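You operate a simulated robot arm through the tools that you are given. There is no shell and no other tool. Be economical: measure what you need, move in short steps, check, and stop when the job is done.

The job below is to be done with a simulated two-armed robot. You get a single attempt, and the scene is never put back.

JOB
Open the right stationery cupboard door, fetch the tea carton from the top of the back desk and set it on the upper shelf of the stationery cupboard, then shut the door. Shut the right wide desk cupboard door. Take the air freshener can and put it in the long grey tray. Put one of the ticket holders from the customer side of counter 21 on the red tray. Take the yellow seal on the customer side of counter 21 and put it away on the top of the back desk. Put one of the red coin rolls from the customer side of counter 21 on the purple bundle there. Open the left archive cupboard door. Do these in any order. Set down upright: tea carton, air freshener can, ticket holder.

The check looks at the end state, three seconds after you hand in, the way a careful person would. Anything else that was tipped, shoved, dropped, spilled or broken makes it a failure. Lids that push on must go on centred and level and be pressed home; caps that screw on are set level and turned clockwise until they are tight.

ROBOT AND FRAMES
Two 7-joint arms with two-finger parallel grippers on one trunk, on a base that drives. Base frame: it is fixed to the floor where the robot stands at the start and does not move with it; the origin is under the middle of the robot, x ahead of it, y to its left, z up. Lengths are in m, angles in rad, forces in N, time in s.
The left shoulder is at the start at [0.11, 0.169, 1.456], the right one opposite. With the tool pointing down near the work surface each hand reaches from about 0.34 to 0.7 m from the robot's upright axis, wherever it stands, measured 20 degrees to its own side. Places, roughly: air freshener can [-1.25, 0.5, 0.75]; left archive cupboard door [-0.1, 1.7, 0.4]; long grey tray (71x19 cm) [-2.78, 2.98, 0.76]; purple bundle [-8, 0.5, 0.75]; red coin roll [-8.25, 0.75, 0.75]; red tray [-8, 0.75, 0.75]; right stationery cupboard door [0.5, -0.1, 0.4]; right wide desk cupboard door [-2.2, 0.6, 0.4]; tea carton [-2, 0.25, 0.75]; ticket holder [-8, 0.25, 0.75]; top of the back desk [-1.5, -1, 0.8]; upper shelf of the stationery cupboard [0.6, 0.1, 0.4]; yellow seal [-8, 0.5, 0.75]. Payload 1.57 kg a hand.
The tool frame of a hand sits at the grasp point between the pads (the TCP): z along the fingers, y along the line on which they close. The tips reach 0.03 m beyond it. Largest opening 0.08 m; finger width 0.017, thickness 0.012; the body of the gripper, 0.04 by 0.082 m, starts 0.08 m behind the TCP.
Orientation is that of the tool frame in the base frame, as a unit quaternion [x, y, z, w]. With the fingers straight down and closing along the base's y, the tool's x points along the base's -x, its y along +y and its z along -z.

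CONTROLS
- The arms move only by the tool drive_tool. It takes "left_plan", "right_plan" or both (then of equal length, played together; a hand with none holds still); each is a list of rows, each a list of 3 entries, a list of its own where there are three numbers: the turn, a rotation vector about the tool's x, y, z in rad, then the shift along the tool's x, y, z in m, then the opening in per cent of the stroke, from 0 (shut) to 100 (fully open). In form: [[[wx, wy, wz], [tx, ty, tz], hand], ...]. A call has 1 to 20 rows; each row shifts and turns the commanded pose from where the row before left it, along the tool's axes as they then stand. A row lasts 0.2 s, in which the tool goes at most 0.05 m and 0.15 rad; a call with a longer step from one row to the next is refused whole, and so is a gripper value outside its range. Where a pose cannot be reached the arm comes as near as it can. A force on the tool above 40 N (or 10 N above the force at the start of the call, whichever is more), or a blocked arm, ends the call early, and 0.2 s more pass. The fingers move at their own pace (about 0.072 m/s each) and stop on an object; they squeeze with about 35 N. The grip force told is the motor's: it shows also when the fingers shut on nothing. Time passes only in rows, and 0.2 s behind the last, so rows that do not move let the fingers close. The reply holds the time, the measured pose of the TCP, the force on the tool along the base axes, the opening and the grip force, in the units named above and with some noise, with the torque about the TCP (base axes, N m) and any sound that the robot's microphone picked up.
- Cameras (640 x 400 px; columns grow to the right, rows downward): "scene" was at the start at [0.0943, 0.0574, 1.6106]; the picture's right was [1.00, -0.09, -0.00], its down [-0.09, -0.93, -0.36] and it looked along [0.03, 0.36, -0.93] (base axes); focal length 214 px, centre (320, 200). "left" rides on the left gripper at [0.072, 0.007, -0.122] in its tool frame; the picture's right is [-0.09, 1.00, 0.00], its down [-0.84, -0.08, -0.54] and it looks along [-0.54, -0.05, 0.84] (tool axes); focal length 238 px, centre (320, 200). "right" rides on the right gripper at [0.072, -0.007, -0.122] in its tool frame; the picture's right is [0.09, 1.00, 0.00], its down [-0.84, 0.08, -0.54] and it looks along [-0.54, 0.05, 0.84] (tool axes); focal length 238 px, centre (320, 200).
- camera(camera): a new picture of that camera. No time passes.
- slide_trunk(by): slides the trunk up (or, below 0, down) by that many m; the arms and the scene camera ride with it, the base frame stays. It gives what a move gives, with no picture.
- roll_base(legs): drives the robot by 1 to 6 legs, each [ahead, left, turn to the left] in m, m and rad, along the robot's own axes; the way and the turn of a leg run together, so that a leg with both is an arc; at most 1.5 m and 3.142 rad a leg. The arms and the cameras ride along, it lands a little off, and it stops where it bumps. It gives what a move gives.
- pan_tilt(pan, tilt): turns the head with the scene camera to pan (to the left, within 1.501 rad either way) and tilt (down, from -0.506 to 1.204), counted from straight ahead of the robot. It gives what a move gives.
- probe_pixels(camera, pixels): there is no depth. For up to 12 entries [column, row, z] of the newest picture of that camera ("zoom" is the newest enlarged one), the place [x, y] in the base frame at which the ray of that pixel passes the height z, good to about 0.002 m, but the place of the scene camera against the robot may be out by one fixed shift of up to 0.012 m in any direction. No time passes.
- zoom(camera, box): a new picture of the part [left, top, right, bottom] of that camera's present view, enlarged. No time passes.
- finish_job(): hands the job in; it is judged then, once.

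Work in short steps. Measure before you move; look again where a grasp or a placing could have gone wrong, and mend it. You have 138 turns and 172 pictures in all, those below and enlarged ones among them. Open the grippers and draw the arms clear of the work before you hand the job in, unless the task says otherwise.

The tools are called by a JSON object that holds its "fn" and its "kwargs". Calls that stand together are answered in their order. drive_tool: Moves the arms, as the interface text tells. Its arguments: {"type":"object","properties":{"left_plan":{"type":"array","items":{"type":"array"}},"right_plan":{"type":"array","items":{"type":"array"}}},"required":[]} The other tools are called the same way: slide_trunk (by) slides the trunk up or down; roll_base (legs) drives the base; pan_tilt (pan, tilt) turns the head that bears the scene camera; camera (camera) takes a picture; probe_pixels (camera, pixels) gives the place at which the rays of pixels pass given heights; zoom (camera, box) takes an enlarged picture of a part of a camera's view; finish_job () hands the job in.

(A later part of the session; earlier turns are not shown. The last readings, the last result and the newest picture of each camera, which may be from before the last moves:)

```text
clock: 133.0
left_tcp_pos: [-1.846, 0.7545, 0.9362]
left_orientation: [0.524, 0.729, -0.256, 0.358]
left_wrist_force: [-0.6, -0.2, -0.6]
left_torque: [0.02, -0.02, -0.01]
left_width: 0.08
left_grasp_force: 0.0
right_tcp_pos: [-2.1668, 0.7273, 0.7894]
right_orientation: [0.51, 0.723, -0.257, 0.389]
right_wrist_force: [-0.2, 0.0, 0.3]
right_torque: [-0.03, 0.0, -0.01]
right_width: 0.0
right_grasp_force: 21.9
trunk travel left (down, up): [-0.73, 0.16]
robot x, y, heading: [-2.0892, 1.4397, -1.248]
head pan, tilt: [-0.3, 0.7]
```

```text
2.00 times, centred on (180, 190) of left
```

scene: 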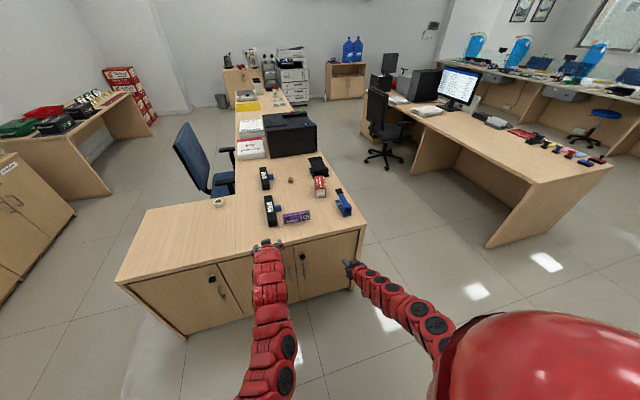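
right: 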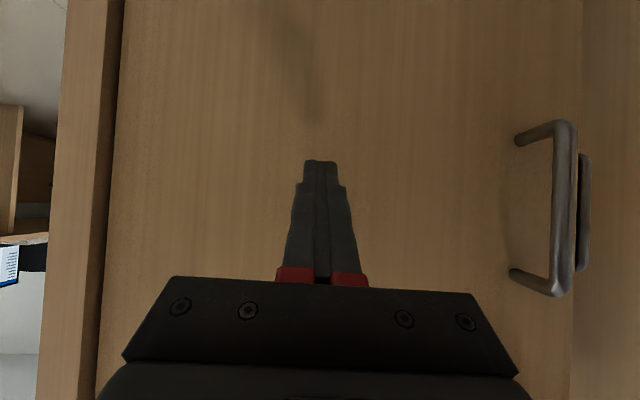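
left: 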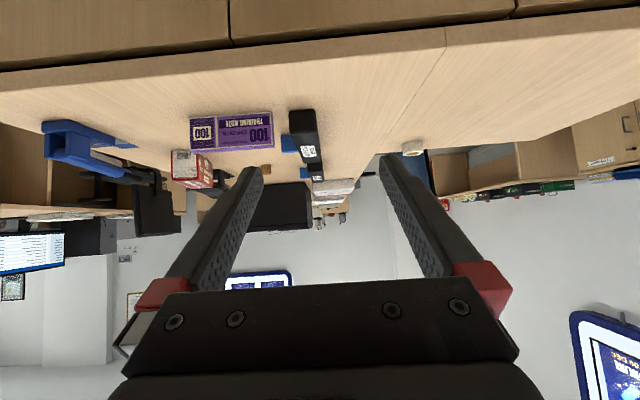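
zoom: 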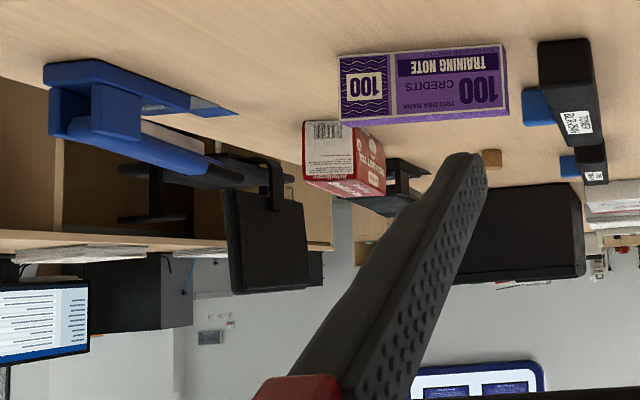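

I measure the carton's corners in the scene zoom.

{"fn": "zoom", "kwargs": {"camera": "scene", "box": [256, 150, 368, 220]}}

{"fn": "probe_pixels", "kwargs": {"camera": "zoom", "pixels": [[342, 275, 0.75], [397, 272, 0.75], [340, 222, 0.83], [398, 219, 0.83], [390, 150, 0.83], [335, 153, 0.83], [305, 345, 0.81], [308, 400, 0.75], [487, 380, 0.75], [455, 290, 0.75], [150, 370, 0.81], [455, 225, 0.83]]}}

```text
5.71 times, centred on (312, 185) of scene
```

zoom: 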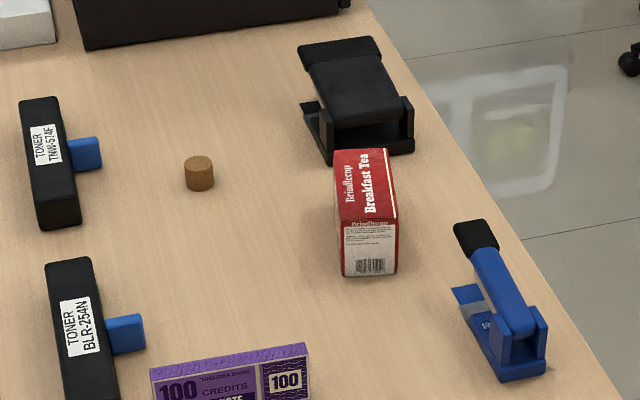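

```text
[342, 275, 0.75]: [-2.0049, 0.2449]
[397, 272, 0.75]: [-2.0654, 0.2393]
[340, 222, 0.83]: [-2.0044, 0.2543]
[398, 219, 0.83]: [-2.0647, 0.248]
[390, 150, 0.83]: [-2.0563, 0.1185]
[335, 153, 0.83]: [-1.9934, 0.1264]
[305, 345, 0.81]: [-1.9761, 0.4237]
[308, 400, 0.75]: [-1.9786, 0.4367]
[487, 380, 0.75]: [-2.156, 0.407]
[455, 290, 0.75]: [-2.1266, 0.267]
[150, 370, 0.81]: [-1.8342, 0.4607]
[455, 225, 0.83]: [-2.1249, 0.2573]
```

Carton: near end at y≈0.245, x −2.005…−2.065 (6 cm wide, 13 cm long, top ≈0.824), axis pointing heading −1.50. I drive so the left hand comes above it, and yaw the tool 0.25 to match.

{"fn": "roll_base", "kwargs": {"legs": [[0, -0.35, 0], [0.4, 0, 0]]}}

{"fn": "drive_tool", "kwargs": {"left_plan": [[[0.099, 0, 0.076], [0, 0, 0], 100], [[0.099, 0, 0.076], [0, 0, 0], 100], [[0, 0, 0], [0, 0, 0], 100]]}}

{"fn": "camera", "kwargs": {"camera": "left"}}

{"fn": "camera", "kwargs": {"camera": "scene"}}

```text
clock: 137.4
left_tcp_pos: [-2.0485, 0.2665, 0.9362]
left_orientation: [0.522, 0.73, -0.256, 0.359]
left_wrist_force: [-0.2, -0.6, 0.6]
left_torque: [0.02, 0.04, -0.01]
left_width: 0.08
left_grasp_force: 0.0
right_tcp_pos: [-2.3692, 0.2372, 0.7886]
right_orientation: [0.508, 0.724, -0.257, 0.39]
right_wrist_force: [-0.1, -0.1, 0.1]
right_torque: [0.02, -0.01, 0.03]
right_width: 0.0001
right_grasp_force: 21.2
trunk travel left (down, up): [-0.73, 0.16]
robot x, y, heading: [-2.2975, 0.9502, -1.244]
head pan, tilt: [-0.3, 0.7]
```

```text
clock: 138.2
left_tcp_pos: [-2.0484, 0.2661, 0.9354]
left_orientation: [0.608, 0.661, -0.297, 0.324]
left_wrist_force: [0.5, -0.1, 0.0]
left_torque: [0.03, -0.01, 0.02]
left_width: 0.0801
left_grasp_force: 0.1
right_tcp_pos: [-2.3687, 0.2367, 0.7896]
right_orientation: [0.507, 0.724, -0.257, 0.391]
right_wrist_force: [-0.8, 0.0, -0.5]
right_torque: [0.0, 0.0, 0.0]
right_width: 0.0002
right_grasp_force: 21.6
trunk travel left (down, up): [-0.73, 0.16]
robot x, y, heading: [-2.2946, 0.9493, -1.239]
head pan, tilt: [-0.3, 0.7]
```

```text
114 pictures are left
```

left: 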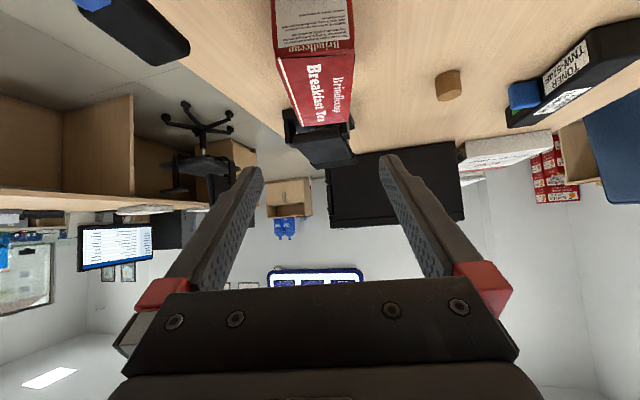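

```text
113 pictures are left
```

scene: 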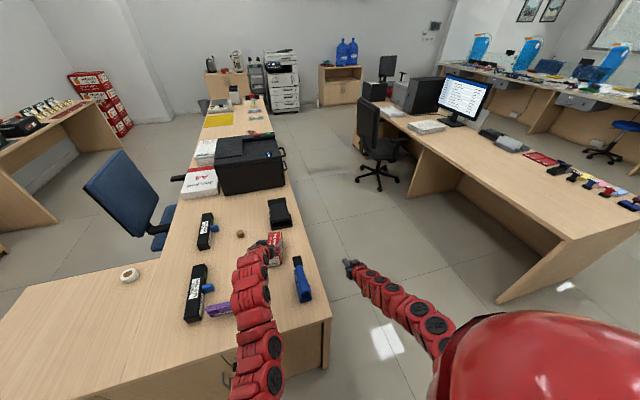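

I measure the carton's top corners from the left camera: near edge (277,57),(354,50); far (292,125),(350,121).

{"fn": "probe_pixels", "kwargs": {"camera": "left", "pixels": [[277, 57, 0.824], [354, 50, 0.824], [292, 125, 0.824], [350, 121, 0.824], [320, 200, 0.9]]}}

```text
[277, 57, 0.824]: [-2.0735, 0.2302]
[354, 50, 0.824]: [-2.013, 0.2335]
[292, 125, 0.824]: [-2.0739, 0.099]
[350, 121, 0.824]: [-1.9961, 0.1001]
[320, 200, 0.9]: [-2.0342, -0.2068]
```

Hand-camera estimate: near face centre [-2.043,0.232]. I descend about two thirds and check the straddle.

{"fn": "drive_tool", "kwargs": {"left_plan": [[[0, 0, 0], [0.015, 0.0005, 0.025], 100], [[0, 0, 0], [0.015, 0.0005, 0.025], 100], [[0, 0, 0], [0.015, 0.0005, 0.025], 100], [[0, 0, 0], [0, 0, 0], 100]]}}

{"fn": "camera", "kwargs": {"camera": "left"}}

```text
clock: 139.2
left_tcp_pos: [-2.0442, 0.2351, 0.8548]
left_orientation: [0.608, 0.661, -0.298, 0.324]
left_wrist_force: [0.2, -0.2, -0.6]
left_torque: [0.01, 0.02, -0.01]
left_width: 0.0801
left_grasp_force: 0.0
right_tcp_pos: [-2.369, 0.2377, 0.7879]
right_orientation: [0.507, 0.724, -0.257, 0.391]
right_wrist_force: [-0.3, -0.2, 0.1]
right_torque: [-0.01, -0.02, -0.01]
right_width: 0.0
right_grasp_force: 21.3
trunk travel left (down, up): [-0.73, 0.16]
robot x, y, heading: [-2.2947, 0.9498, -1.24]
head pan, tilt: [-0.3, 0.7]
```

```text
112 pictures are left
```

left: 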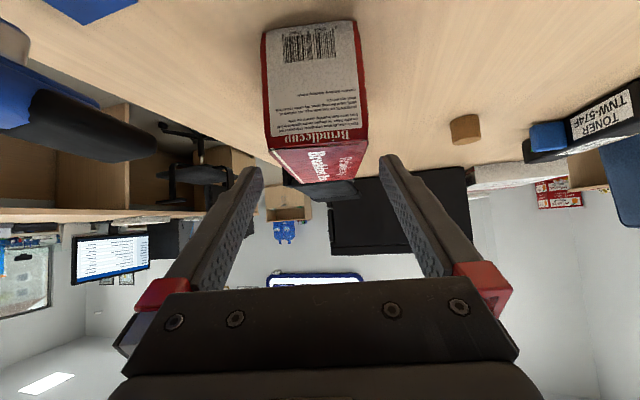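

Centred (carton 268–367, finger centre ≈320). I finish the descent and close.

{"fn": "drive_tool", "kwargs": {"left_plan": [[[0, 0, 0], [0.0107, 0, 0.023], 100], [[0, 0, 0], [0.0107, 0, 0.023], 100], [[0, 0, 0], [0.0107, 0, 0.023], 100], [[0, 0, 0], [0, 0, 0], 40], [[0, 0, 0], [0, 0, 0], 40], [[0, 0, 0], [0, 0, 0], 40]]}}

{"fn": "camera", "kwargs": {"camera": "left"}}

```text
clock: 140.6
left_tcp_pos: [-2.0415, 0.2001, 0.7877]
left_orientation: [0.608, 0.66, -0.299, 0.325]
left_wrist_force: [1.0, -0.8, 5.2]
left_torque: [-0.62, -0.09, 0.08]
left_width: 0.066
left_grasp_force: 35.2
right_tcp_pos: [-2.3682, 0.2371, 0.7882]
right_orientation: [0.508, 0.724, -0.257, 0.39]
right_wrist_force: [0.7, 0.1, 0.0]
right_torque: [-0.02, 0.04, -0.03]
right_width: 0.0
right_grasp_force: 21.2
trunk travel left (down, up): [-0.73, 0.16]
robot x, y, heading: [-2.2942, 0.9491, -1.241]
head pan, tilt: [-0.3, 0.7]
```

```text
111 pictures are left
```

left: 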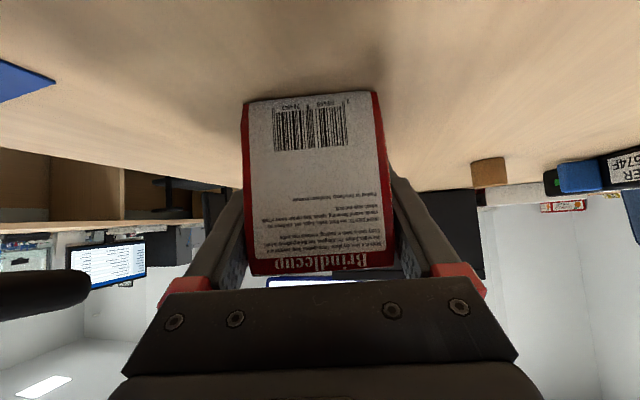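

Carton gripped (0.066). I lift with the trunk, back out, turn in the open space and travel along the cupboard row to the stationery cupboard.

{"fn": "slide_trunk", "kwargs": {"by": 0.155}}

{"fn": "roll_base", "kwargs": {"legs": [[-0.4, 0, 0], [0, 0, 1.562], [1.38, 0, 0]]}}

{"fn": "camera", "kwargs": {"camera": "left"}}

{"fn": "pan_tilt", "kwargs": {"pan": -0.7, "tilt": 0.6}}

{"fn": "camera", "kwargs": {"camera": "scene"}}

```text
clock: 142.4
left_tcp_pos: [-2.0398, 0.1992, 0.9415]
left_orientation: [0.608, 0.661, -0.298, 0.324]
left_wrist_force: [0.3, -0.3, -1.1]
left_torque: [0.03, -0.01, -0.04]
left_width: 0.0656
left_grasp_force: 34.7
right_tcp_pos: [-2.3687, 0.2363, 0.9432]
right_orientation: [0.508, 0.724, -0.257, 0.39]
right_wrist_force: [0.2, 0.7, 0.9]
right_torque: [-0.04, -0.03, 0.02]
right_width: 0.0
right_grasp_force: 21.5
trunk travel left (down, up): [-0.885, 0.005]
robot x, y, heading: [-2.292, 0.95, -1.242]
head pan, tilt: [-0.3, 0.7]
```

```text
clock: 155.2
left_tcp_pos: [-0.3757, 2.0655, 0.9416]
left_orientation: [-0.048, 0.896, 0.024, 0.44]
left_wrist_force: [0.1, 1.6, -1.0]
left_torque: [-0.02, 0.04, 0.02]
left_width: 0.0656
left_grasp_force: 35.4
right_tcp_pos: [-0.405, 1.7373, 0.9442]
right_orientation: [-0.164, 0.869, 0.1, 0.455]
right_wrist_force: [-1.3, 0.4, 0.4]
right_torque: [0.01, 0.02, 0.04]
right_width: 0.0003
right_grasp_force: 21.2
trunk travel left (down, up): [-0.885, 0.005]
robot x, y, heading: [-1.1197, 1.7996, 0.353]
head pan, tilt: [-0.3, 0.7]
```

```text
110 pictures are left
```

left: 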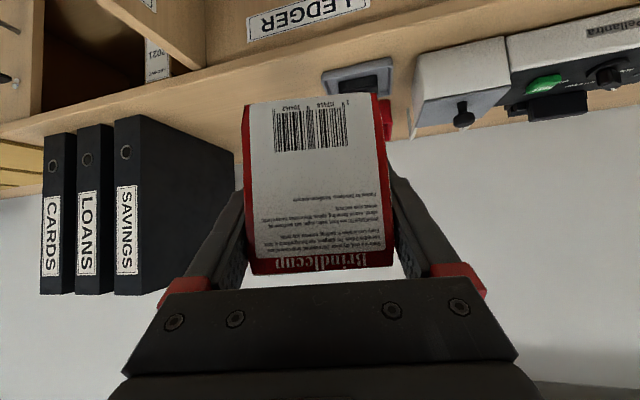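

```text
clock: 156.1
left_tcp_pos: [-0.3749, 2.0644, 0.941]
left_orientation: [-0.049, 0.897, 0.025, 0.439]
left_wrist_force: [-0.5, -0.7, -1.3]
left_torque: [-0.01, 0.04, 0.01]
left_width: 0.0656
left_grasp_force: 34.8
right_tcp_pos: [-0.4044, 1.7367, 0.9437]
right_orientation: [-0.164, 0.869, 0.1, 0.456]
right_wrist_force: [0.1, 0.1, 0.3]
right_torque: [0.01, 0.02, 0.02]
right_width: 0.0001
right_grasp_force: 21.6
trunk travel left (down, up): [-0.885, 0.005]
robot x, y, heading: [-1.1188, 1.7952, 0.356]
head pan, tilt: [-0.7, 0.6]
```

```text
109 pictures are left
```

scene: 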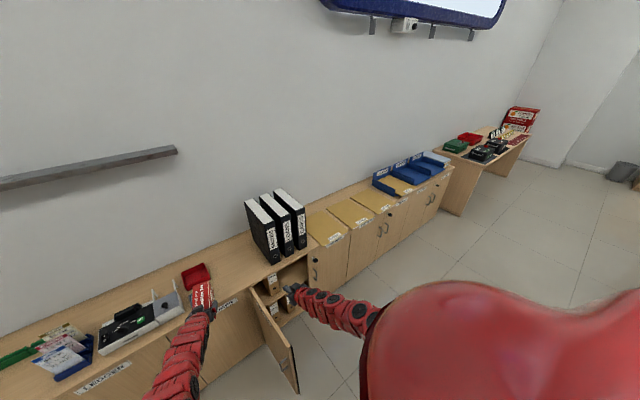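

Everything is clear at this height. I travel right along the row about 1.85 m and look at the stationery cupboard.

{"fn": "roll_base", "kwargs": {"legs": [[0, 0, -0.033], [0, -0.95, 0], [0, -0.9, 0]]}}

{"fn": "pan_tilt", "kwargs": {"pan": -0.3, "tilt": 0.75}}

{"fn": "camera", "kwargs": {"camera": "scene"}}

{"fn": "camera", "kwargs": {"camera": "right"}}

```text
clock: 165.8
left_tcp_pos: [0.2295, 0.3016, 0.9407]
left_orientation: [-0.043, 0.897, 0.022, 0.44]
left_wrist_force: [-0.3, -0.6, -1.3]
left_torque: [0.0, 0.02, -0.01]
left_width: 0.0659
left_grasp_force: 34.9
right_tcp_pos: [0.1959, -0.0251, 0.9442]
right_orientation: [-0.158, 0.87, 0.096, 0.457]
right_wrist_force: [-0.2, -0.1, -0.1]
right_torque: [0.01, 0.0, -0.01]
right_width: 0.0
right_grasp_force: 21.3
trunk travel left (down, up): [-0.885, 0.005]
robot x, y, heading: [-0.5195, 0.0372, 0.335]
head pan, tilt: [-0.7, 0.6]
```

```text
clock: 166.7
left_tcp_pos: [0.2286, 0.3032, 0.9406]
left_orientation: [-0.043, 0.897, 0.022, 0.439]
left_wrist_force: [0.0, 0.4, -1.7]
left_torque: [0.01, 0.02, 0.01]
left_width: 0.0659
left_grasp_force: 35.3
right_tcp_pos: [0.197, -0.0265, 0.9433]
right_orientation: [-0.158, 0.87, 0.097, 0.457]
right_wrist_force: [0.1, 0.1, 0.7]
right_torque: [-0.01, 0.02, -0.02]
right_width: 0.0
right_grasp_force: 20.9
trunk travel left (down, up): [-0.885, 0.005]
robot x, y, heading: [-0.5199, 0.0382, 0.339]
head pan, tilt: [-0.3, 0.75]
```

```text
108 pictures are left
```

scene: 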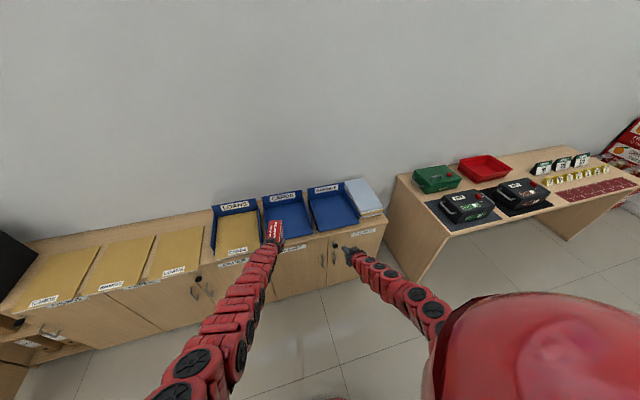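

```text
107 pictures are left
```

right: 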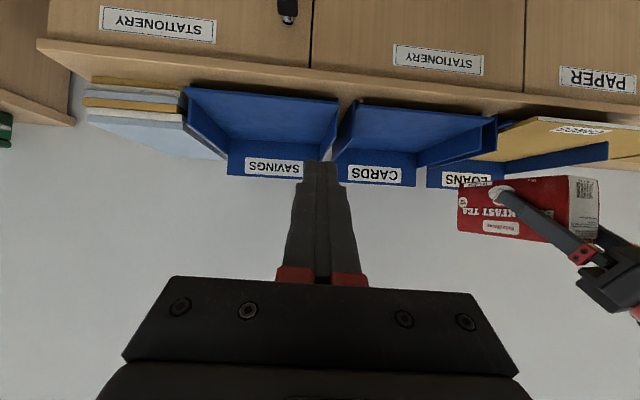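

The right stationery door is at the left of the (inverted) hand picture. I shift right 0.3, turn left 0.48 so the right hand leads, and lower the trunk to handle height.

{"fn": "roll_base", "kwargs": {"legs": [[0, -0.3, 0], [0, 0, 0.48]]}}

{"fn": "slide_trunk", "kwargs": {"by": -0.4}}

{"fn": "slide_trunk", "kwargs": {"by": -0.08}}

{"fn": "camera", "kwargs": {"camera": "right"}}

{"fn": "camera", "kwargs": {"camera": "scene"}}

```text
clock: 170.1
left_tcp_pos: [0.1251, 0.3342, 0.9419]
left_orientation: [-0.253, 0.861, 0.125, 0.422]
left_wrist_force: [0.6, 0.1, -1.1]
left_torque: [-0.01, 0.07, 0.03]
left_width: 0.0658
left_grasp_force: 34.4
right_tcp_pos: [0.2467, 0.0265, 0.9431]
right_orientation: [-0.36, 0.807, 0.203, 0.421]
right_wrist_force: [0.4, 0.5, 0.7]
right_torque: [-0.02, -0.04, 0.01]
right_width: 0.0
right_grasp_force: 21.4
trunk travel left (down, up): [-0.885, 0.005]
robot x, y, heading: [-0.4204, -0.2446, 0.817]
head pan, tilt: [-0.3, 0.75]
```

```text
clock: 173.9
left_tcp_pos: [0.1258, 0.335, 0.5419]
left_orientation: [-0.254, 0.861, 0.126, 0.423]
left_wrist_force: [0.1, 0.6, -1.2]
left_torque: [-0.04, 0.04, 0.01]
left_width: 0.0656
left_grasp_force: 34.7
right_tcp_pos: [0.2466, 0.0267, 0.544]
right_orientation: [-0.361, 0.808, 0.203, 0.42]
right_wrist_force: [-0.5, -1.2, 0.1]
right_torque: [-0.01, 0.02, -0.02]
right_width: 0.0
right_grasp_force: 21.3
trunk travel left (down, up): [-0.485, 0.405]
robot x, y, heading: [-0.4204, -0.2413, 0.819]
head pan, tilt: [-0.3, 0.75]
```

```text
clock: 175.1
left_tcp_pos: [0.124, 0.3339, 0.4617]
left_orientation: [-0.254, 0.861, 0.125, 0.422]
left_wrist_force: [-0.5, -0.3, -1.2]
left_torque: [-0.02, 0.04, 0.01]
left_width: 0.0655
left_grasp_force: 34.9
right_tcp_pos: [0.2463, 0.0276, 0.4637]
right_orientation: [-0.36, 0.808, 0.203, 0.421]
right_wrist_force: [-0.7, 0.1, 0.9]
right_torque: [-0.03, 0.0, 0.0]
right_width: 0.0
right_grasp_force: 21.0
trunk travel left (down, up): [-0.405, 0.485]
robot x, y, heading: [-0.4177, -0.2392, 0.817]
head pan, tilt: [-0.3, 0.75]
```

```text
106 pictures are left
```

right: 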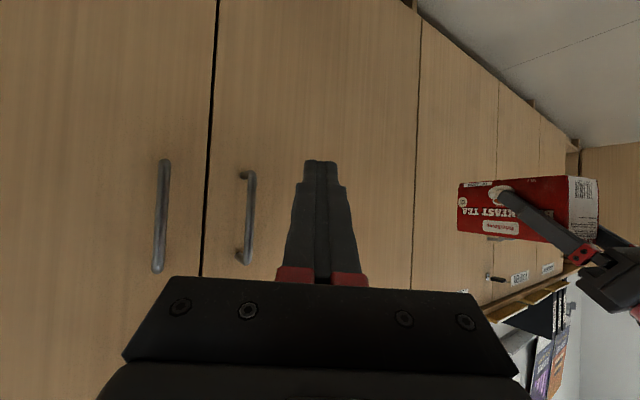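

```text
105 pictures are left
```

scene: 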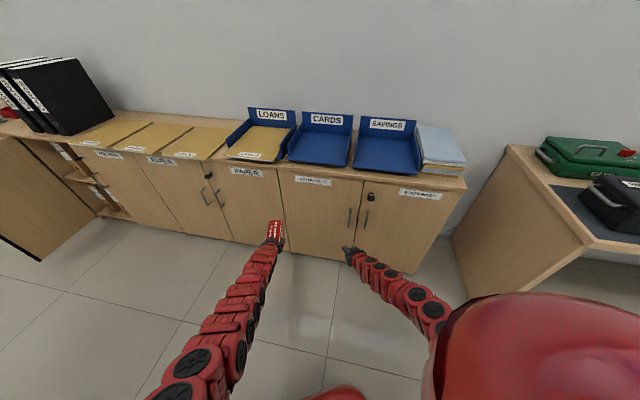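

The right door's bar is at right-cam (163,165)–(157,270). I measure it at several heights, from both cameras.

{"fn": "probe_pixels", "kwargs": {"camera": "right", "pixels": [[160, 215, 0.45], [160, 215, 0.47], [160, 215, 0.49], [163, 162, 0.4], [163, 162, 0.42], [157, 270, 0.52], [157, 270, 0.54], [250, 215, 0.47], [250, 215, 0.49]]}}

{"fn": "zoom", "kwargs": {"camera": "scene", "box": [300, 175, 460, 275]}}

{"fn": "probe_pixels", "kwargs": {"camera": "zoom", "pixels": [[262, 165, 0.47], [262, 165, 0.5], [254, 165, 0.47], [200, 165, 0.47]]}}

```text
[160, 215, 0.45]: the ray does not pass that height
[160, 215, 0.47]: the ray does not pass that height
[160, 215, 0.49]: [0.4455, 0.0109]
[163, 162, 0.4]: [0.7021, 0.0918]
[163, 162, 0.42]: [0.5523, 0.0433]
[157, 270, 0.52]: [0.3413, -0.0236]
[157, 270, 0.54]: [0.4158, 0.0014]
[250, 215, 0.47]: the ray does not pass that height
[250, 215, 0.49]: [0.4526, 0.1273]
```

```text
4.00 times, centred on (380, 225) of scene
```

zoom: 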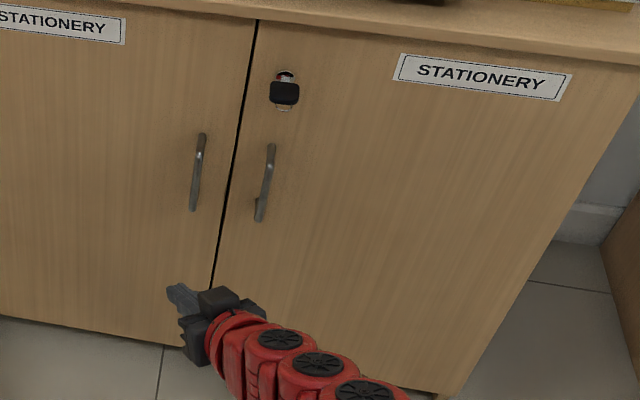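

```text
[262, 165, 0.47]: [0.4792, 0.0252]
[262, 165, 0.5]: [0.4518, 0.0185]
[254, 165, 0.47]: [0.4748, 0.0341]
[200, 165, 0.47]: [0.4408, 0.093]
```

Bar ≈[0.45,0.0125,0.487]. I draw the left hand (carton) back, yaw the right tool toward the door normal, then shift the base right 0.15.

{"fn": "drive_tool", "kwargs": {"left_plan": [[[0, 0, 0], [0.0125, 0, -0.016], 40], [[0, 0, 0], [0.0125, 0, -0.016], 40], [[0, 0, 0], [0.0125, 0, -0.016], 40], [[0, 0, 0], [0.0125, 0, -0.016], 40]], "right_plan": [[[0.123, 0, 0.084], [0, 0, 0], 70], [[0.123, 0, 0.084], [0, 0, 0], 70], [[0, 0, 0], [0, 0, 0], 70], [[0, 0, 0], [0, 0, 0], 70]]}}

{"fn": "roll_base", "kwargs": {"legs": [[0, -0.15, 0]]}}

{"fn": "camera", "kwargs": {"camera": "right"}}

```text
clock: 176.1
left_tcp_pos: [0.0554, 0.2902, 0.4624]
left_orientation: [-0.254, 0.862, 0.125, 0.422]
left_wrist_force: [0.2, 0.2, -0.8]
left_torque: [-0.05, 0.05, -0.01]
left_width: 0.0656
left_grasp_force: 34.7
right_tcp_pos: [0.246, 0.0268, 0.4643]
right_orientation: [-0.236, 0.854, 0.136, 0.443]
right_wrist_force: [0.9, 0.8, -0.7]
right_torque: [0.01, 0.01, 0.01]
right_width: 0.0559
right_grasp_force: 0.0
trunk travel left (down, up): [-0.405, 0.485]
robot x, y, heading: [-0.4186, -0.243, 0.818]
head pan, tilt: [-0.3, 0.75]
```

```text
clock: 177.4
left_tcp_pos: [0.1659, 0.1857, 0.4618]
left_orientation: [-0.256, 0.861, 0.126, 0.422]
left_wrist_force: [-0.7, -0.1, -0.7]
left_torque: [-0.02, 0.07, 0.05]
left_width: 0.0657
left_grasp_force: 35.0
right_tcp_pos: [0.3573, -0.0768, 0.4637]
right_orientation: [-0.237, 0.854, 0.137, 0.443]
right_wrist_force: [0.0, 0.3, -0.1]
right_torque: [0.02, 0.01, -0.01]
right_width: 0.0562
right_grasp_force: 0.0
trunk travel left (down, up): [-0.405, 0.485]
robot x, y, heading: [-0.3067, -0.3487, 0.82]
head pan, tilt: [-0.3, 0.75]
```

```text
103 pictures are left
```

right: 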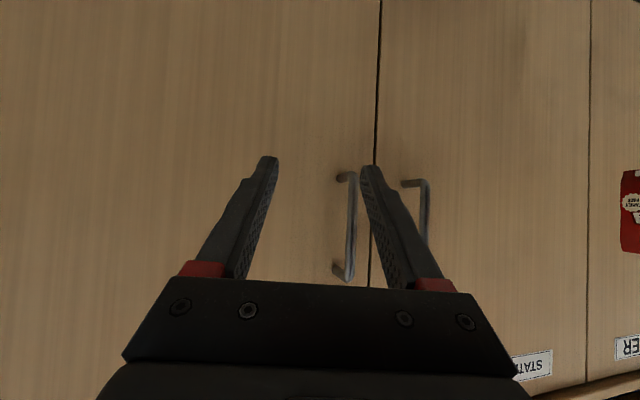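

Bar at px ~350, slightly left of the fingers. I move to pre-grasp and look.

{"fn": "drive_tool", "kwargs": {"right_plan": [[[0, 0, 0], [-0.0215, 0.0115, 0.0135], 70], [[0, 0, 0], [-0.0215, 0.0115, 0.0135], 70], [[0, 0, 0], [0, 0, 0], 70]]}}

{"fn": "camera", "kwargs": {"camera": "right"}}

```text
clock: 178.2
left_tcp_pos: [0.166, 0.1852, 0.4618]
left_orientation: [-0.254, 0.861, 0.125, 0.422]
left_wrist_force: [-1.1, 0.2, -0.7]
left_torque: [-0.02, 0.04, 0.01]
left_width: 0.0654
left_grasp_force: 35.1
right_tcp_pos: [0.3834, -0.0316, 0.4847]
right_orientation: [-0.238, 0.854, 0.137, 0.443]
right_wrist_force: [0.7, 0.2, 0.5]
right_torque: [-0.01, 0.01, 0.0]
right_width: 0.056
right_grasp_force: 0.0
trunk travel left (down, up): [-0.405, 0.485]
robot x, y, heading: [-0.3052, -0.3459, 0.816]
head pan, tilt: [-0.3, 0.75]
```

```text
102 pictures are left
```

right: 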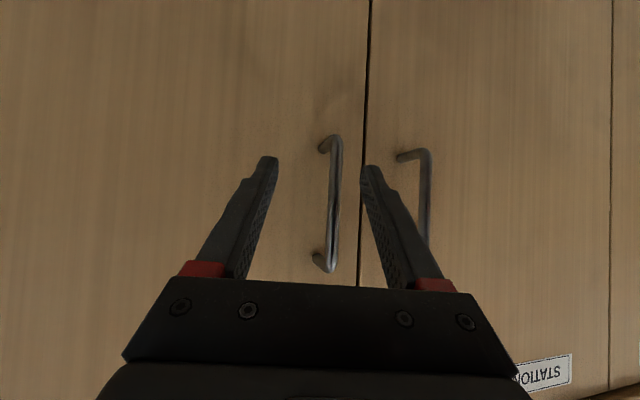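

Bar at px 333, between the fingers. I advance 6.5 cm with the arm and close.

{"fn": "drive_tool", "kwargs": {"right_plan": [[[0, 0, 0], [-0.0125, 0.002, 0.018], 70], [[0, 0, 0], [-0.0125, 0.002, 0.018], 70], [[0, 0, 0], [-0.0125, 0, 0.018], 70], [[0, 0, 0], [0, 0, 0], 0], [[0, 0, 0], [0, 0, 0], 0], [[0, 0, 0], [0, 0, 0], 0]]}}

{"fn": "camera", "kwargs": {"camera": "right"}}

```text
clock: 178.9
left_tcp_pos: [0.1645, 0.1841, 0.4619]
left_orientation: [-0.254, 0.861, 0.125, 0.422]
left_wrist_force: [0.5, 0.0, -0.9]
left_torque: [-0.03, 0.03, 0.03]
left_width: 0.0658
left_grasp_force: 34.9
right_tcp_pos: [0.4153, -0.013, 0.48]
right_orientation: [-0.233, 0.856, 0.136, 0.442]
right_wrist_force: [-14.1, -7.4, 10.6]
right_torque: [-0.28, -0.25, -0.65]
right_width: 0.056
right_grasp_force: 0.0
trunk travel left (down, up): [-0.405, 0.485]
robot x, y, heading: [-0.308, -0.3493, 0.815]
head pan, tilt: [-0.3, 0.75]
stopped in row 3 (right hand): the force on the tool passed its limit at 121 N (the readings are from after the stop); the commanded pose is now the measured one
```

```text
101 pictures are left
```

right: 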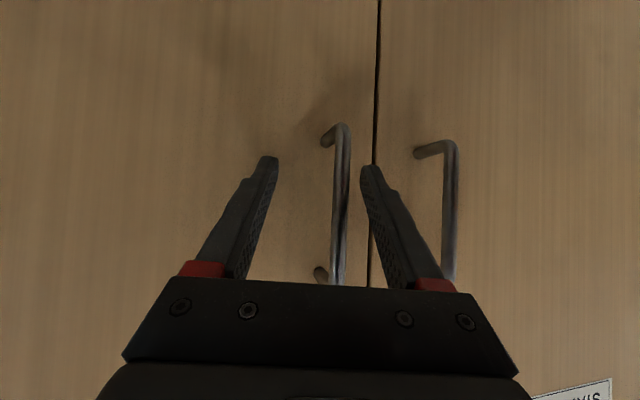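

The tips touch the door with the bar between them; I close.

{"fn": "drive_tool", "kwargs": {"right_plan": [[[0, 0, 0], [0, 0.003, -0.003], 0], [[0, 0, 0], [0, 0.003, 0], 0], [[0, 0, 0], [0, 0, 0], 0], [[0, 0, 0], [0, 0, 0], 0]]}}

{"fn": "camera", "kwargs": {"camera": "right"}}

```text
clock: 179.9
left_tcp_pos: [0.1654, 0.1884, 0.4613]
left_orientation: [-0.255, 0.862, 0.124, 0.421]
left_wrist_force: [0.1, 0.9, -0.9]
left_torque: [-0.01, 0.04, -0.02]
left_width: 0.0657
left_grasp_force: 34.6
right_tcp_pos: [0.4072, -0.0023, 0.4793]
right_orientation: [-0.238, 0.856, 0.138, 0.438]
right_wrist_force: [-14.7, 34.0, -4.3]
right_torque: [-0.42, -0.41, 0.14]
right_width: 0.0102
right_grasp_force: 28.3
trunk travel left (down, up): [-0.405, 0.485]
robot x, y, heading: [-0.3088, -0.3477, 0.819]
head pan, tilt: [-0.3, 0.75]
```

```text
100 pictures are left
```

right: 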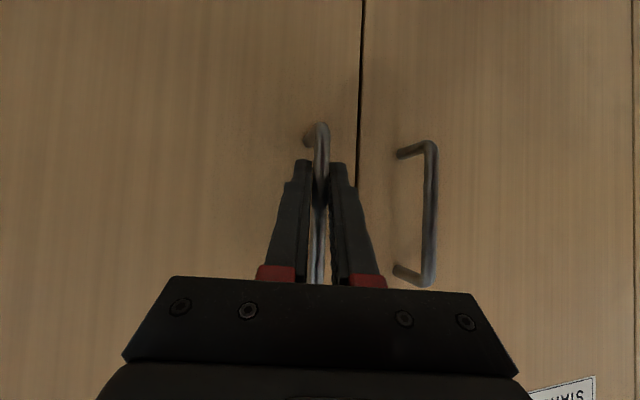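

Gripped (0.010). Before pulling with the base I check the space behind me for the chair.

{"fn": "pan_tilt", "kwargs": {"pan": 1.5, "tilt": 0.7}}

{"fn": "camera", "kwargs": {"camera": "scene"}}

{"fn": "pan_tilt", "kwargs": {"pan": -0.3, "tilt": 0.75}}

```text
clock: 181.7
left_tcp_pos: [0.1661, 0.1874, 0.459]
left_orientation: [-0.255, 0.862, 0.123, 0.421]
left_wrist_force: [0.9, 0.3, -2.1]
left_torque: [-0.05, 0.02, -0.02]
left_width: 0.0657
left_grasp_force: 35.4
right_tcp_pos: [0.407, -0.0025, 0.4802]
right_orientation: [-0.239, 0.856, 0.137, 0.438]
right_wrist_force: [-23.9, 50.3, -5.1]
right_torque: [-0.53, -0.1, 0.17]
right_width: 0.0103
right_grasp_force: 28.3
trunk travel left (down, up): [-0.405, 0.485]
robot x, y, heading: [-0.3037, -0.3449, 0.818]
head pan, tilt: [1.499, 0.7]
```

```text
99 pictures are left
```

scene: 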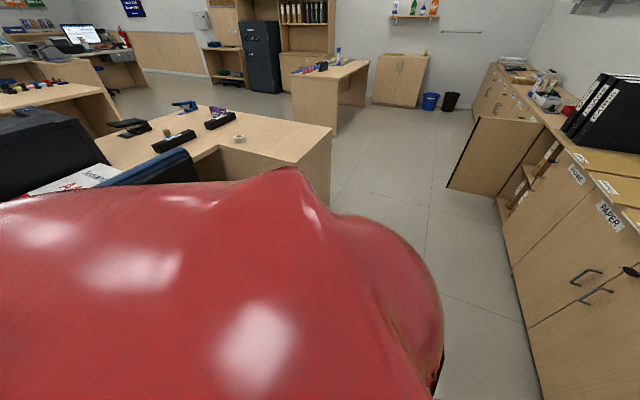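

```text
clock: 183.5
left_tcp_pos: [0.1654, 0.1878, 0.4594]
left_orientation: [-0.255, 0.861, 0.123, 0.422]
left_wrist_force: [-0.4, -0.6, -1.9]
left_torque: [-0.01, 0.06, 0.03]
left_width: 0.0656
left_grasp_force: 35.6
right_tcp_pos: [0.407, -0.0022, 0.4808]
right_orientation: [-0.239, 0.856, 0.136, 0.439]
right_wrist_force: [-23.9, 51.3, -5.0]
right_torque: [-0.46, -0.18, 0.14]
right_width: 0.0101
right_grasp_force: 28.3
trunk travel left (down, up): [-0.405, 0.485]
robot x, y, heading: [-0.3057, -0.3475, 0.819]
head pan, tilt: [-0.3, 0.75]
```

I probe the chair back's right end (195,175) and the desk corner (331,130) in that picture.

{"fn": "probe_pixels", "kwargs": {"camera": "scene", "pixels": [[195, 172, 0.9], [195, 172, 0.85], [190, 150, 0.95], [190, 150, 0.9], [331, 130, 0.75], [218, 147, 0.75]]}}

```text
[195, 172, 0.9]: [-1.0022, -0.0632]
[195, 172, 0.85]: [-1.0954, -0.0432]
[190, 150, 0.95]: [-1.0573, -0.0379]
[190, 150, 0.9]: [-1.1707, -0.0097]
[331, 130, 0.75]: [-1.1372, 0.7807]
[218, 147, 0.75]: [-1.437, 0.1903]
```

The chair is at u≈-1.0, so I have room to about u=-0.62. I pull along the door's arc, first 30°.

{"fn": "roll_base", "kwargs": {"legs": [[-0.044, 0.013, 0], [-0.044, 0.011, 0], [-0.046, 0.003, 0], [-0.046, -0.002, 0]]}}

{"fn": "camera", "kwargs": {"camera": "right"}}

```text
clock: 185.9
left_tcp_pos: [0.0245, 0.0732, 0.4617]
left_orientation: [-0.256, 0.861, 0.125, 0.421]
left_wrist_force: [-0.3, 0.2, -0.1]
left_torque: [-0.03, 0.03, -0.03]
left_width: 0.0659
left_grasp_force: 35.3
right_tcp_pos: [0.2663, -0.1182, 0.4799]
right_orientation: [-0.238, 0.855, 0.137, 0.439]
right_wrist_force: [-42.9, 31.2, -9.3]
right_torque: [-0.43, -0.15, 0.35]
right_width: 0.01
right_grasp_force: 28.5
trunk travel left (down, up): [-0.405, 0.485]
robot x, y, heading: [-0.4465, -0.4613, 0.821]
head pan, tilt: [-0.3, 0.75]
```

```text
98 pictures are left
```

right: 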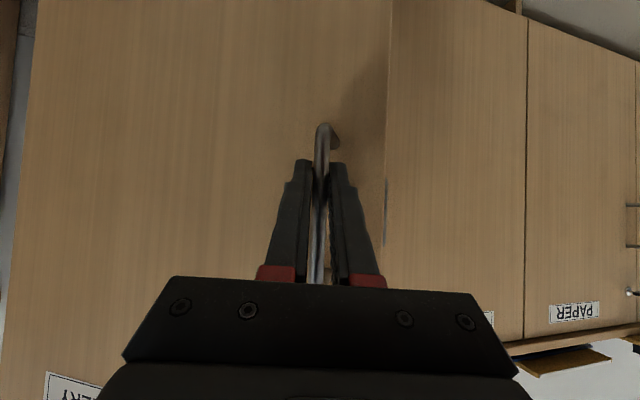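

About 30° open. One more arc leg to 45°, then I release and draw the hand back.

{"fn": "roll_base", "kwargs": {"legs": [[-0.045, -0.009, 0], [-0.044, -0.014, 0]]}}

{"fn": "drive_tool", "kwargs": {"right_plan": [[[0, 0, 0], [0, 0, 0], 60], [[0, 0, 0], [0, 0, 0], 60], [[0, 0, 0], [0, 0, 0], 60], [[0, 0, 0], [0.015, 0, -0.022], 60], [[0, 0, 0], [0.02, 0, -0.03], 60], [[0, 0, 0], [0.02, 0, -0.03], 60]]}}

{"fn": "camera", "kwargs": {"camera": "right"}}

{"fn": "camera", "kwargs": {"camera": "scene"}}

```text
clock: 187.3
left_tcp_pos: [-0.0187, -0.0099, 0.4615]
left_orientation: [-0.255, 0.861, 0.126, 0.422]
left_wrist_force: [0.2, 0.1, -1.4]
left_torque: [-0.02, 0.05, 0.0]
left_width: 0.0659
left_grasp_force: 34.8
right_tcp_pos: [0.2233, -0.1994, 0.4793]
right_orientation: [-0.237, 0.856, 0.136, 0.439]
right_wrist_force: [-7.1, 3.0, -0.3]
right_torque: [-0.35, -0.53, 0.06]
right_width: 0.0101
right_grasp_force: 28.4
trunk travel left (down, up): [-0.405, 0.485]
robot x, y, heading: [-0.4916, -0.5416, 0.818]
head pan, tilt: [-0.3, 0.75]
```

```text
clock: 188.7
left_tcp_pos: [-0.0185, -0.009, 0.4615]
left_orientation: [-0.254, 0.861, 0.125, 0.422]
left_wrist_force: [0.1, -1.0, -0.6]
left_torque: [-0.02, 0.02, 0.02]
left_width: 0.0657
left_grasp_force: 34.8
right_tcp_pos: [0.1507, -0.232, 0.4615]
right_orientation: [-0.237, 0.855, 0.137, 0.44]
right_wrist_force: [0.3, -0.2, 0.9]
right_torque: [0.0, 0.03, 0.0]
right_width: 0.048
right_grasp_force: 0.1
right hand out of reach, approached as far as the arm can: row 5, 6
trunk travel left (down, up): [-0.405, 0.485]
robot x, y, heading: [-0.4945, -0.54, 0.816]
head pan, tilt: [-0.3, 0.75]
```

```text
97 pictures are left
```

right: 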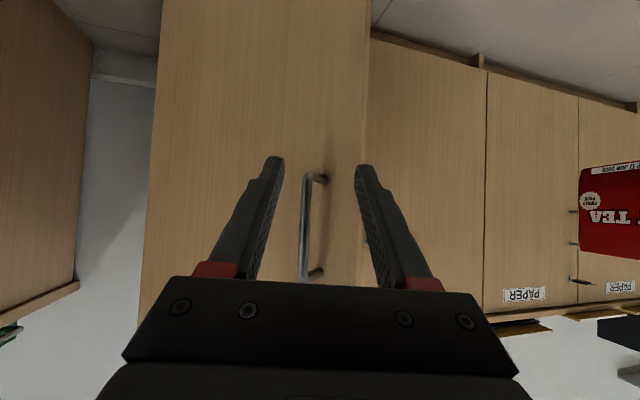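

```text
96 pictures are left
```

scene: 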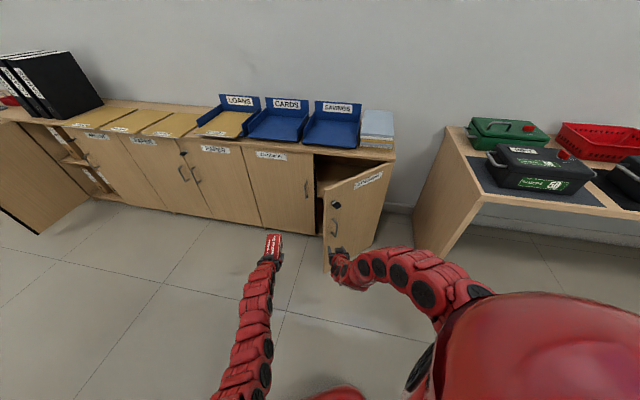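

Door ≈50° open. I slip the hand round the door edge to its inner side using the base: left, then ahead.

{"fn": "roll_base", "kwargs": {"legs": [[0.119, 0.22, 0], [0.14, -0.076, 0]]}}

{"fn": "camera", "kwargs": {"camera": "right"}}

{"fn": "camera", "kwargs": {"camera": "scene"}}

```text
clock: 191.6
left_tcp_pos: [0.0491, 0.28, 0.4592]
left_orientation: [-0.256, 0.861, 0.126, 0.42]
left_wrist_force: [0.7, 0.2, -2.2]
left_torque: [0.02, 0.05, 0.0]
left_width: 0.0659
left_grasp_force: 34.6
right_tcp_pos: [0.2206, 0.0596, 0.462]
right_orientation: [-0.239, 0.855, 0.138, 0.438]
right_wrist_force: [-0.8, 0.0, 0.1]
right_torque: [0.02, 0.01, -0.03]
right_width: 0.048
right_grasp_force: 0.0
trunk travel left (down, up): [-0.405, 0.485]
robot x, y, heading: [-0.4189, -0.2558, 0.819]
head pan, tilt: [-0.3, 0.75]
```

```text
95 pictures are left
```

right: 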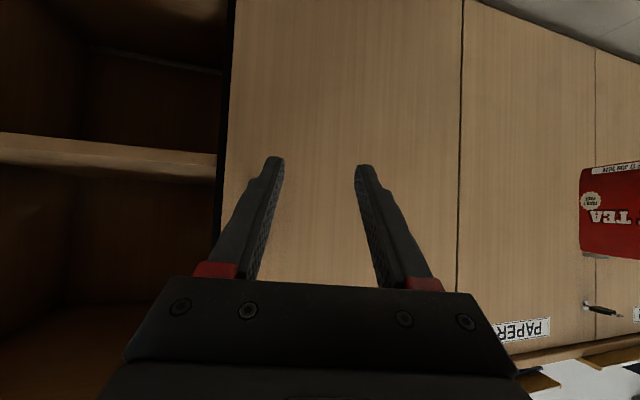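

```text
94 pictures are left
```

scene: 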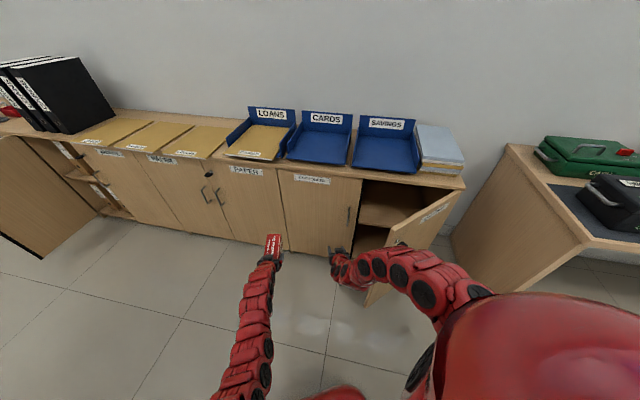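

Now inside. I check where the cassette table's corner is before sweeping right.

{"fn": "probe_pixels", "kwargs": {"camera": "scene", "pixels": [[583, 240, 0.74], [509, 147, 0.75], [453, 240, 0.0], [425, 295, 0.75], [367, 300, 0.08], [465, 187, 0.74]]}}

```text
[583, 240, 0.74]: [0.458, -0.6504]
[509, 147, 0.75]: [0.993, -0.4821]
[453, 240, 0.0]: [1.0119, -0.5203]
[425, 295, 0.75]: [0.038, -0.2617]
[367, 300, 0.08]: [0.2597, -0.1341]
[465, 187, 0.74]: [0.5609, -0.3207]
```

Clear. I sweep right 0.36 along the row, pushing the door's inner face open.

{"fn": "roll_base", "kwargs": {"legs": [[-0.086, -0.158, 0], [-0.1, -0.184, 0]]}}

{"fn": "camera", "kwargs": {"camera": "scene"}}

{"fn": "camera", "kwargs": {"camera": "right"}}

```text
clock: 192.9
left_tcp_pos: [0.0917, 0.157, 0.4609]
left_orientation: [-0.257, 0.861, 0.124, 0.42]
left_wrist_force: [0.2, -0.1, -1.9]
left_torque: [-0.07, 0.02, -0.01]
left_width: 0.0657
left_grasp_force: 35.2
right_tcp_pos: [0.2538, -0.0552, 0.4605]
right_orientation: [-0.248, 0.853, 0.145, 0.436]
right_wrist_force: [0.1, -0.1, -0.7]
right_torque: [0.01, -0.02, 0.0]
right_width: 0.0477
right_grasp_force: 0.1
trunk travel left (down, up): [-0.405, 0.485]
robot x, y, heading: [-0.3762, -0.374, 0.829]
head pan, tilt: [-0.3, 0.75]
stopped in leg 1: the force on the tool passed its limit at 61 N (the readings are from after the stop); the commanded pose is now the measured one
```

```text
93 pictures are left
```

scene: 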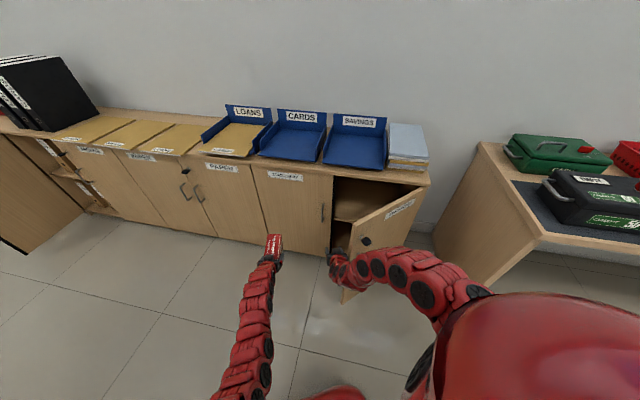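

```text
92 pictures are left
```

right: 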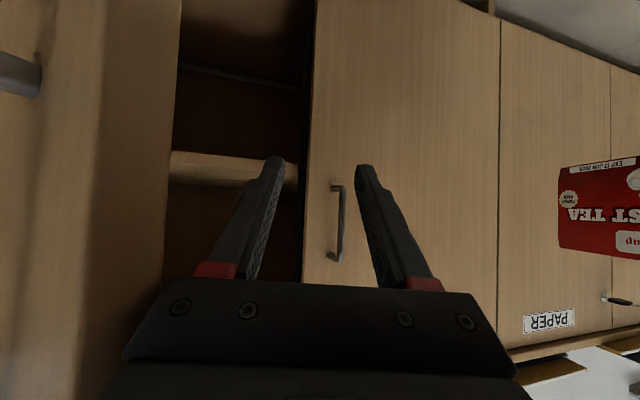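

The hand met the door's edge. I push it more gently with the arm itself, in small sideways steps.

{"fn": "drive_tool", "kwargs": {"right_plan": [[[0, 0, 0], [0, -0.015, 0], 0], [[0, 0, 0], [0, -0.02, 0], 0], [[0, 0, 0], [0, -0.02, 0], 0], [[0, 0, 0], [0, -0.02, 0], 0], [[0, 0, 0], [0, -0.02, 0], 0], [[0, 0, 0], [0, -0.02, 0], 0], [[0, 0, 0], [0, -0.02, 0], 0], [[0, 0, 0], [0, -0.02, 0], 0]]}}

{"fn": "camera", "kwargs": {"camera": "right"}}

{"fn": "camera", "kwargs": {"camera": "scene"}}

```text
clock: 193.3
left_tcp_pos: [0.0895, 0.1578, 0.4593]
left_orientation: [-0.258, 0.861, 0.125, 0.419]
left_wrist_force: [0.0, 0.2, -1.0]
left_torque: [-0.03, 0.03, -0.01]
left_width: 0.0659
left_grasp_force: 34.7
right_tcp_pos: [0.2518, -0.0572, 0.4586]
right_orientation: [-0.255, 0.851, 0.15, 0.433]
right_wrist_force: [-4.6, 2.6, 1.1]
right_torque: [-0.3, -0.27, -0.47]
right_width: 0.0
right_grasp_force: 4.8
trunk travel left (down, up): [-0.405, 0.485]
robot x, y, heading: [-0.3806, -0.3793, 0.832]
head pan, tilt: [-0.3, 0.75]
stopped in row 2 (right hand): the force on the tool passed its limit at 48 N (the readings are from after the stop); the commanded pose is now the measured one
```

```text
91 pictures are left
```

right: 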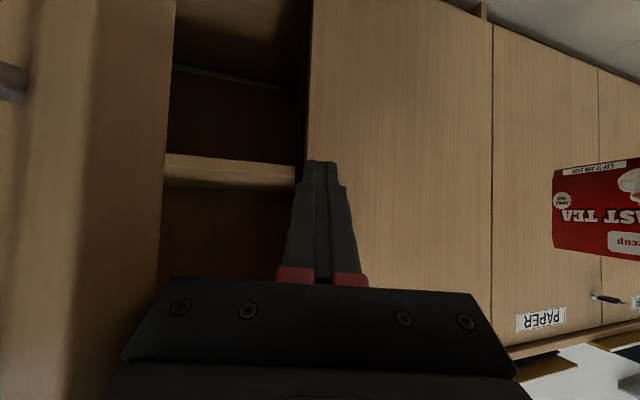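

```text
90 pictures are left
```

scene: 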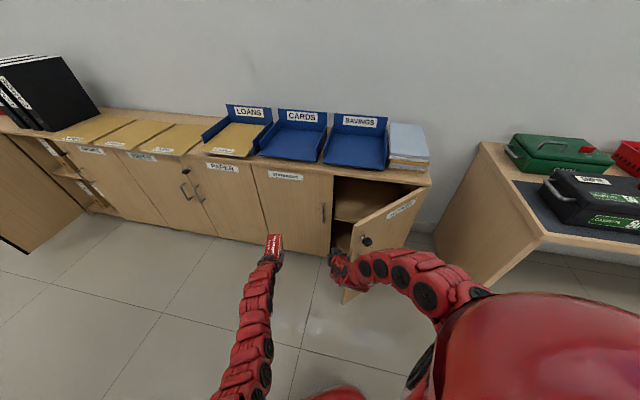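

The wrist is hooked around the leaf's edge, near the handle. I back out, turn right 0.31 so the arm reaches in squarely, then re-enter.

{"fn": "roll_base", "kwargs": {"legs": [[0.062, 0.275, 0], [0, 0, -0.31], [0.108, -0.022, 0]]}}

{"fn": "camera", "kwargs": {"camera": "right"}}

{"fn": "camera", "kwargs": {"camera": "scene"}}

```text
clock: 197.1
left_tcp_pos: [0.1724, 0.253, 0.4593]
left_orientation: [-0.12, 0.891, 0.058, 0.434]
left_wrist_force: [0.0, 0.6, -2.0]
left_torque: [-0.04, 0.03, -0.01]
left_width: 0.0656
left_grasp_force: 35.3
right_tcp_pos: [0.2609, -0.0034, 0.4572]
right_orientation: [-0.118, 0.882, 0.079, 0.45]
right_wrist_force: [0.2, -0.2, -0.4]
right_torque: [0.02, 0.0, -0.03]
right_width: 0.0
right_grasp_force: 20.7
trunk travel left (down, up): [-0.405, 0.485]
robot x, y, heading: [-0.4391, -0.1088, 0.512]
head pan, tilt: [-0.3, 0.75]
```

```text
89 pictures are left
```

right: 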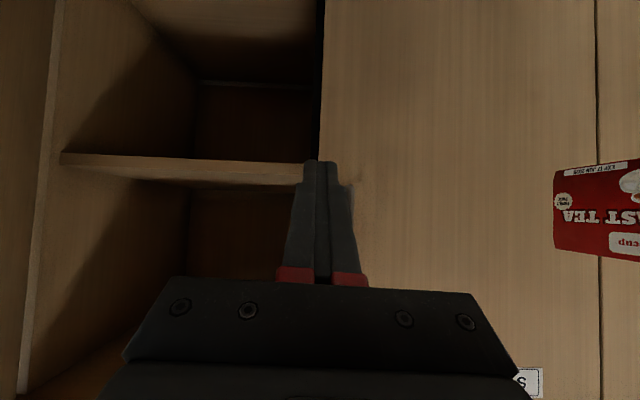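

```text
88 pictures are left
```

scene: 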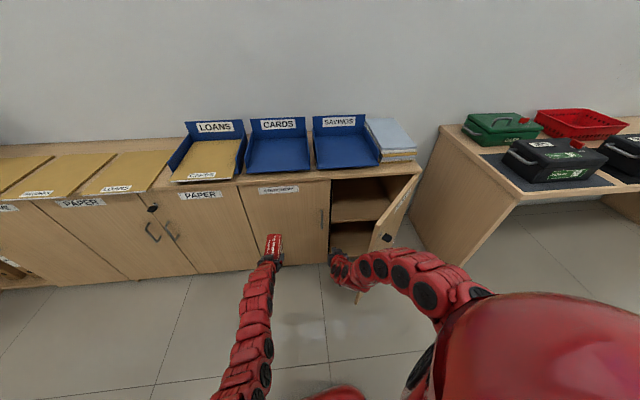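

The hand is inside the leaf, cupboard visible with an empty upper shelf. I push gently to the right.

{"fn": "drive_tool", "kwargs": {"right_plan": [[[0, 0, 0], [0, -0.025, 0], 0], [[0, 0, 0], [0, -0.025, 0], 0], [[0, 0, 0], [0, -0.025, 0], 0], [[0, 0, 0], [0, -0.025, 0], 0], [[0, 0, 0], [0, -0.025, 0], 0], [[0, 0, 0], [0, -0.025, 0], 0], [[0, 0, 0], [0, -0.025, 0], 0], [[0, 0, 0], [0, -0.025, 0], 0], [[0, 0, 0], [0, -0.025, 0], 0], [[0, 0, 0], [0, -0.025, 0], 0]]}}

{"fn": "camera", "kwargs": {"camera": "right"}}

{"fn": "camera", "kwargs": {"camera": "scene"}}

```text
clock: 199.3
left_tcp_pos: [0.1727, 0.2519, 0.4606]
left_orientation: [-0.119, 0.891, 0.057, 0.435]
left_wrist_force: [0.4, 0.3, -1.1]
left_torque: [-0.02, 0.02, -0.01]
left_width: 0.0657
left_grasp_force: 35.6
right_tcp_pos: [0.3296, -0.2439, 0.4501]
right_orientation: [-0.117, 0.882, 0.079, 0.45]
right_wrist_force: [-0.1, -0.5, -0.2]
right_torque: [-0.01, 0.0, 0.0]
right_width: 0.0002
right_grasp_force: 21.5
trunk travel left (down, up): [-0.405, 0.485]
robot x, y, heading: [-0.4401, -0.1131, 0.511]
head pan, tilt: [-0.3, 0.75]
```

```text
87 pictures are left
```

right: 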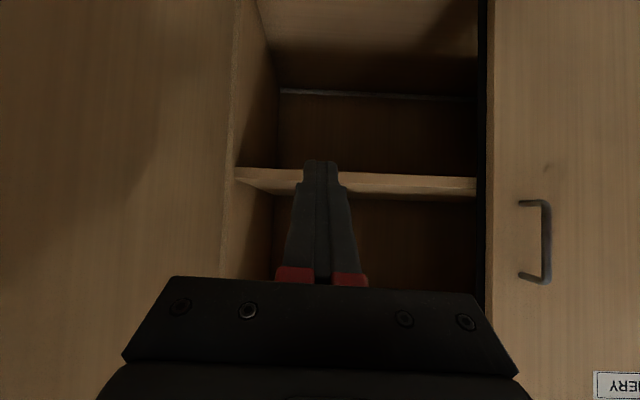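

```text
86 pictures are left
```

scene: 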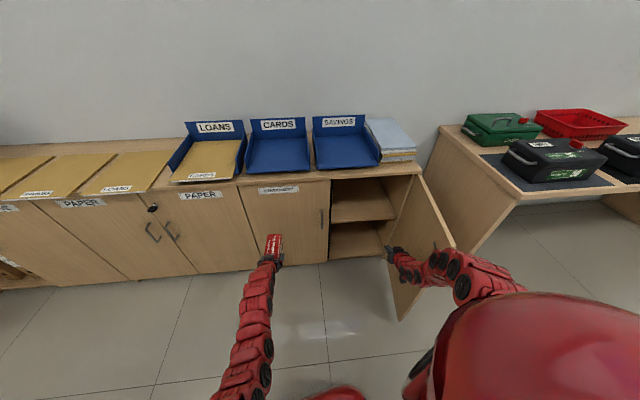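

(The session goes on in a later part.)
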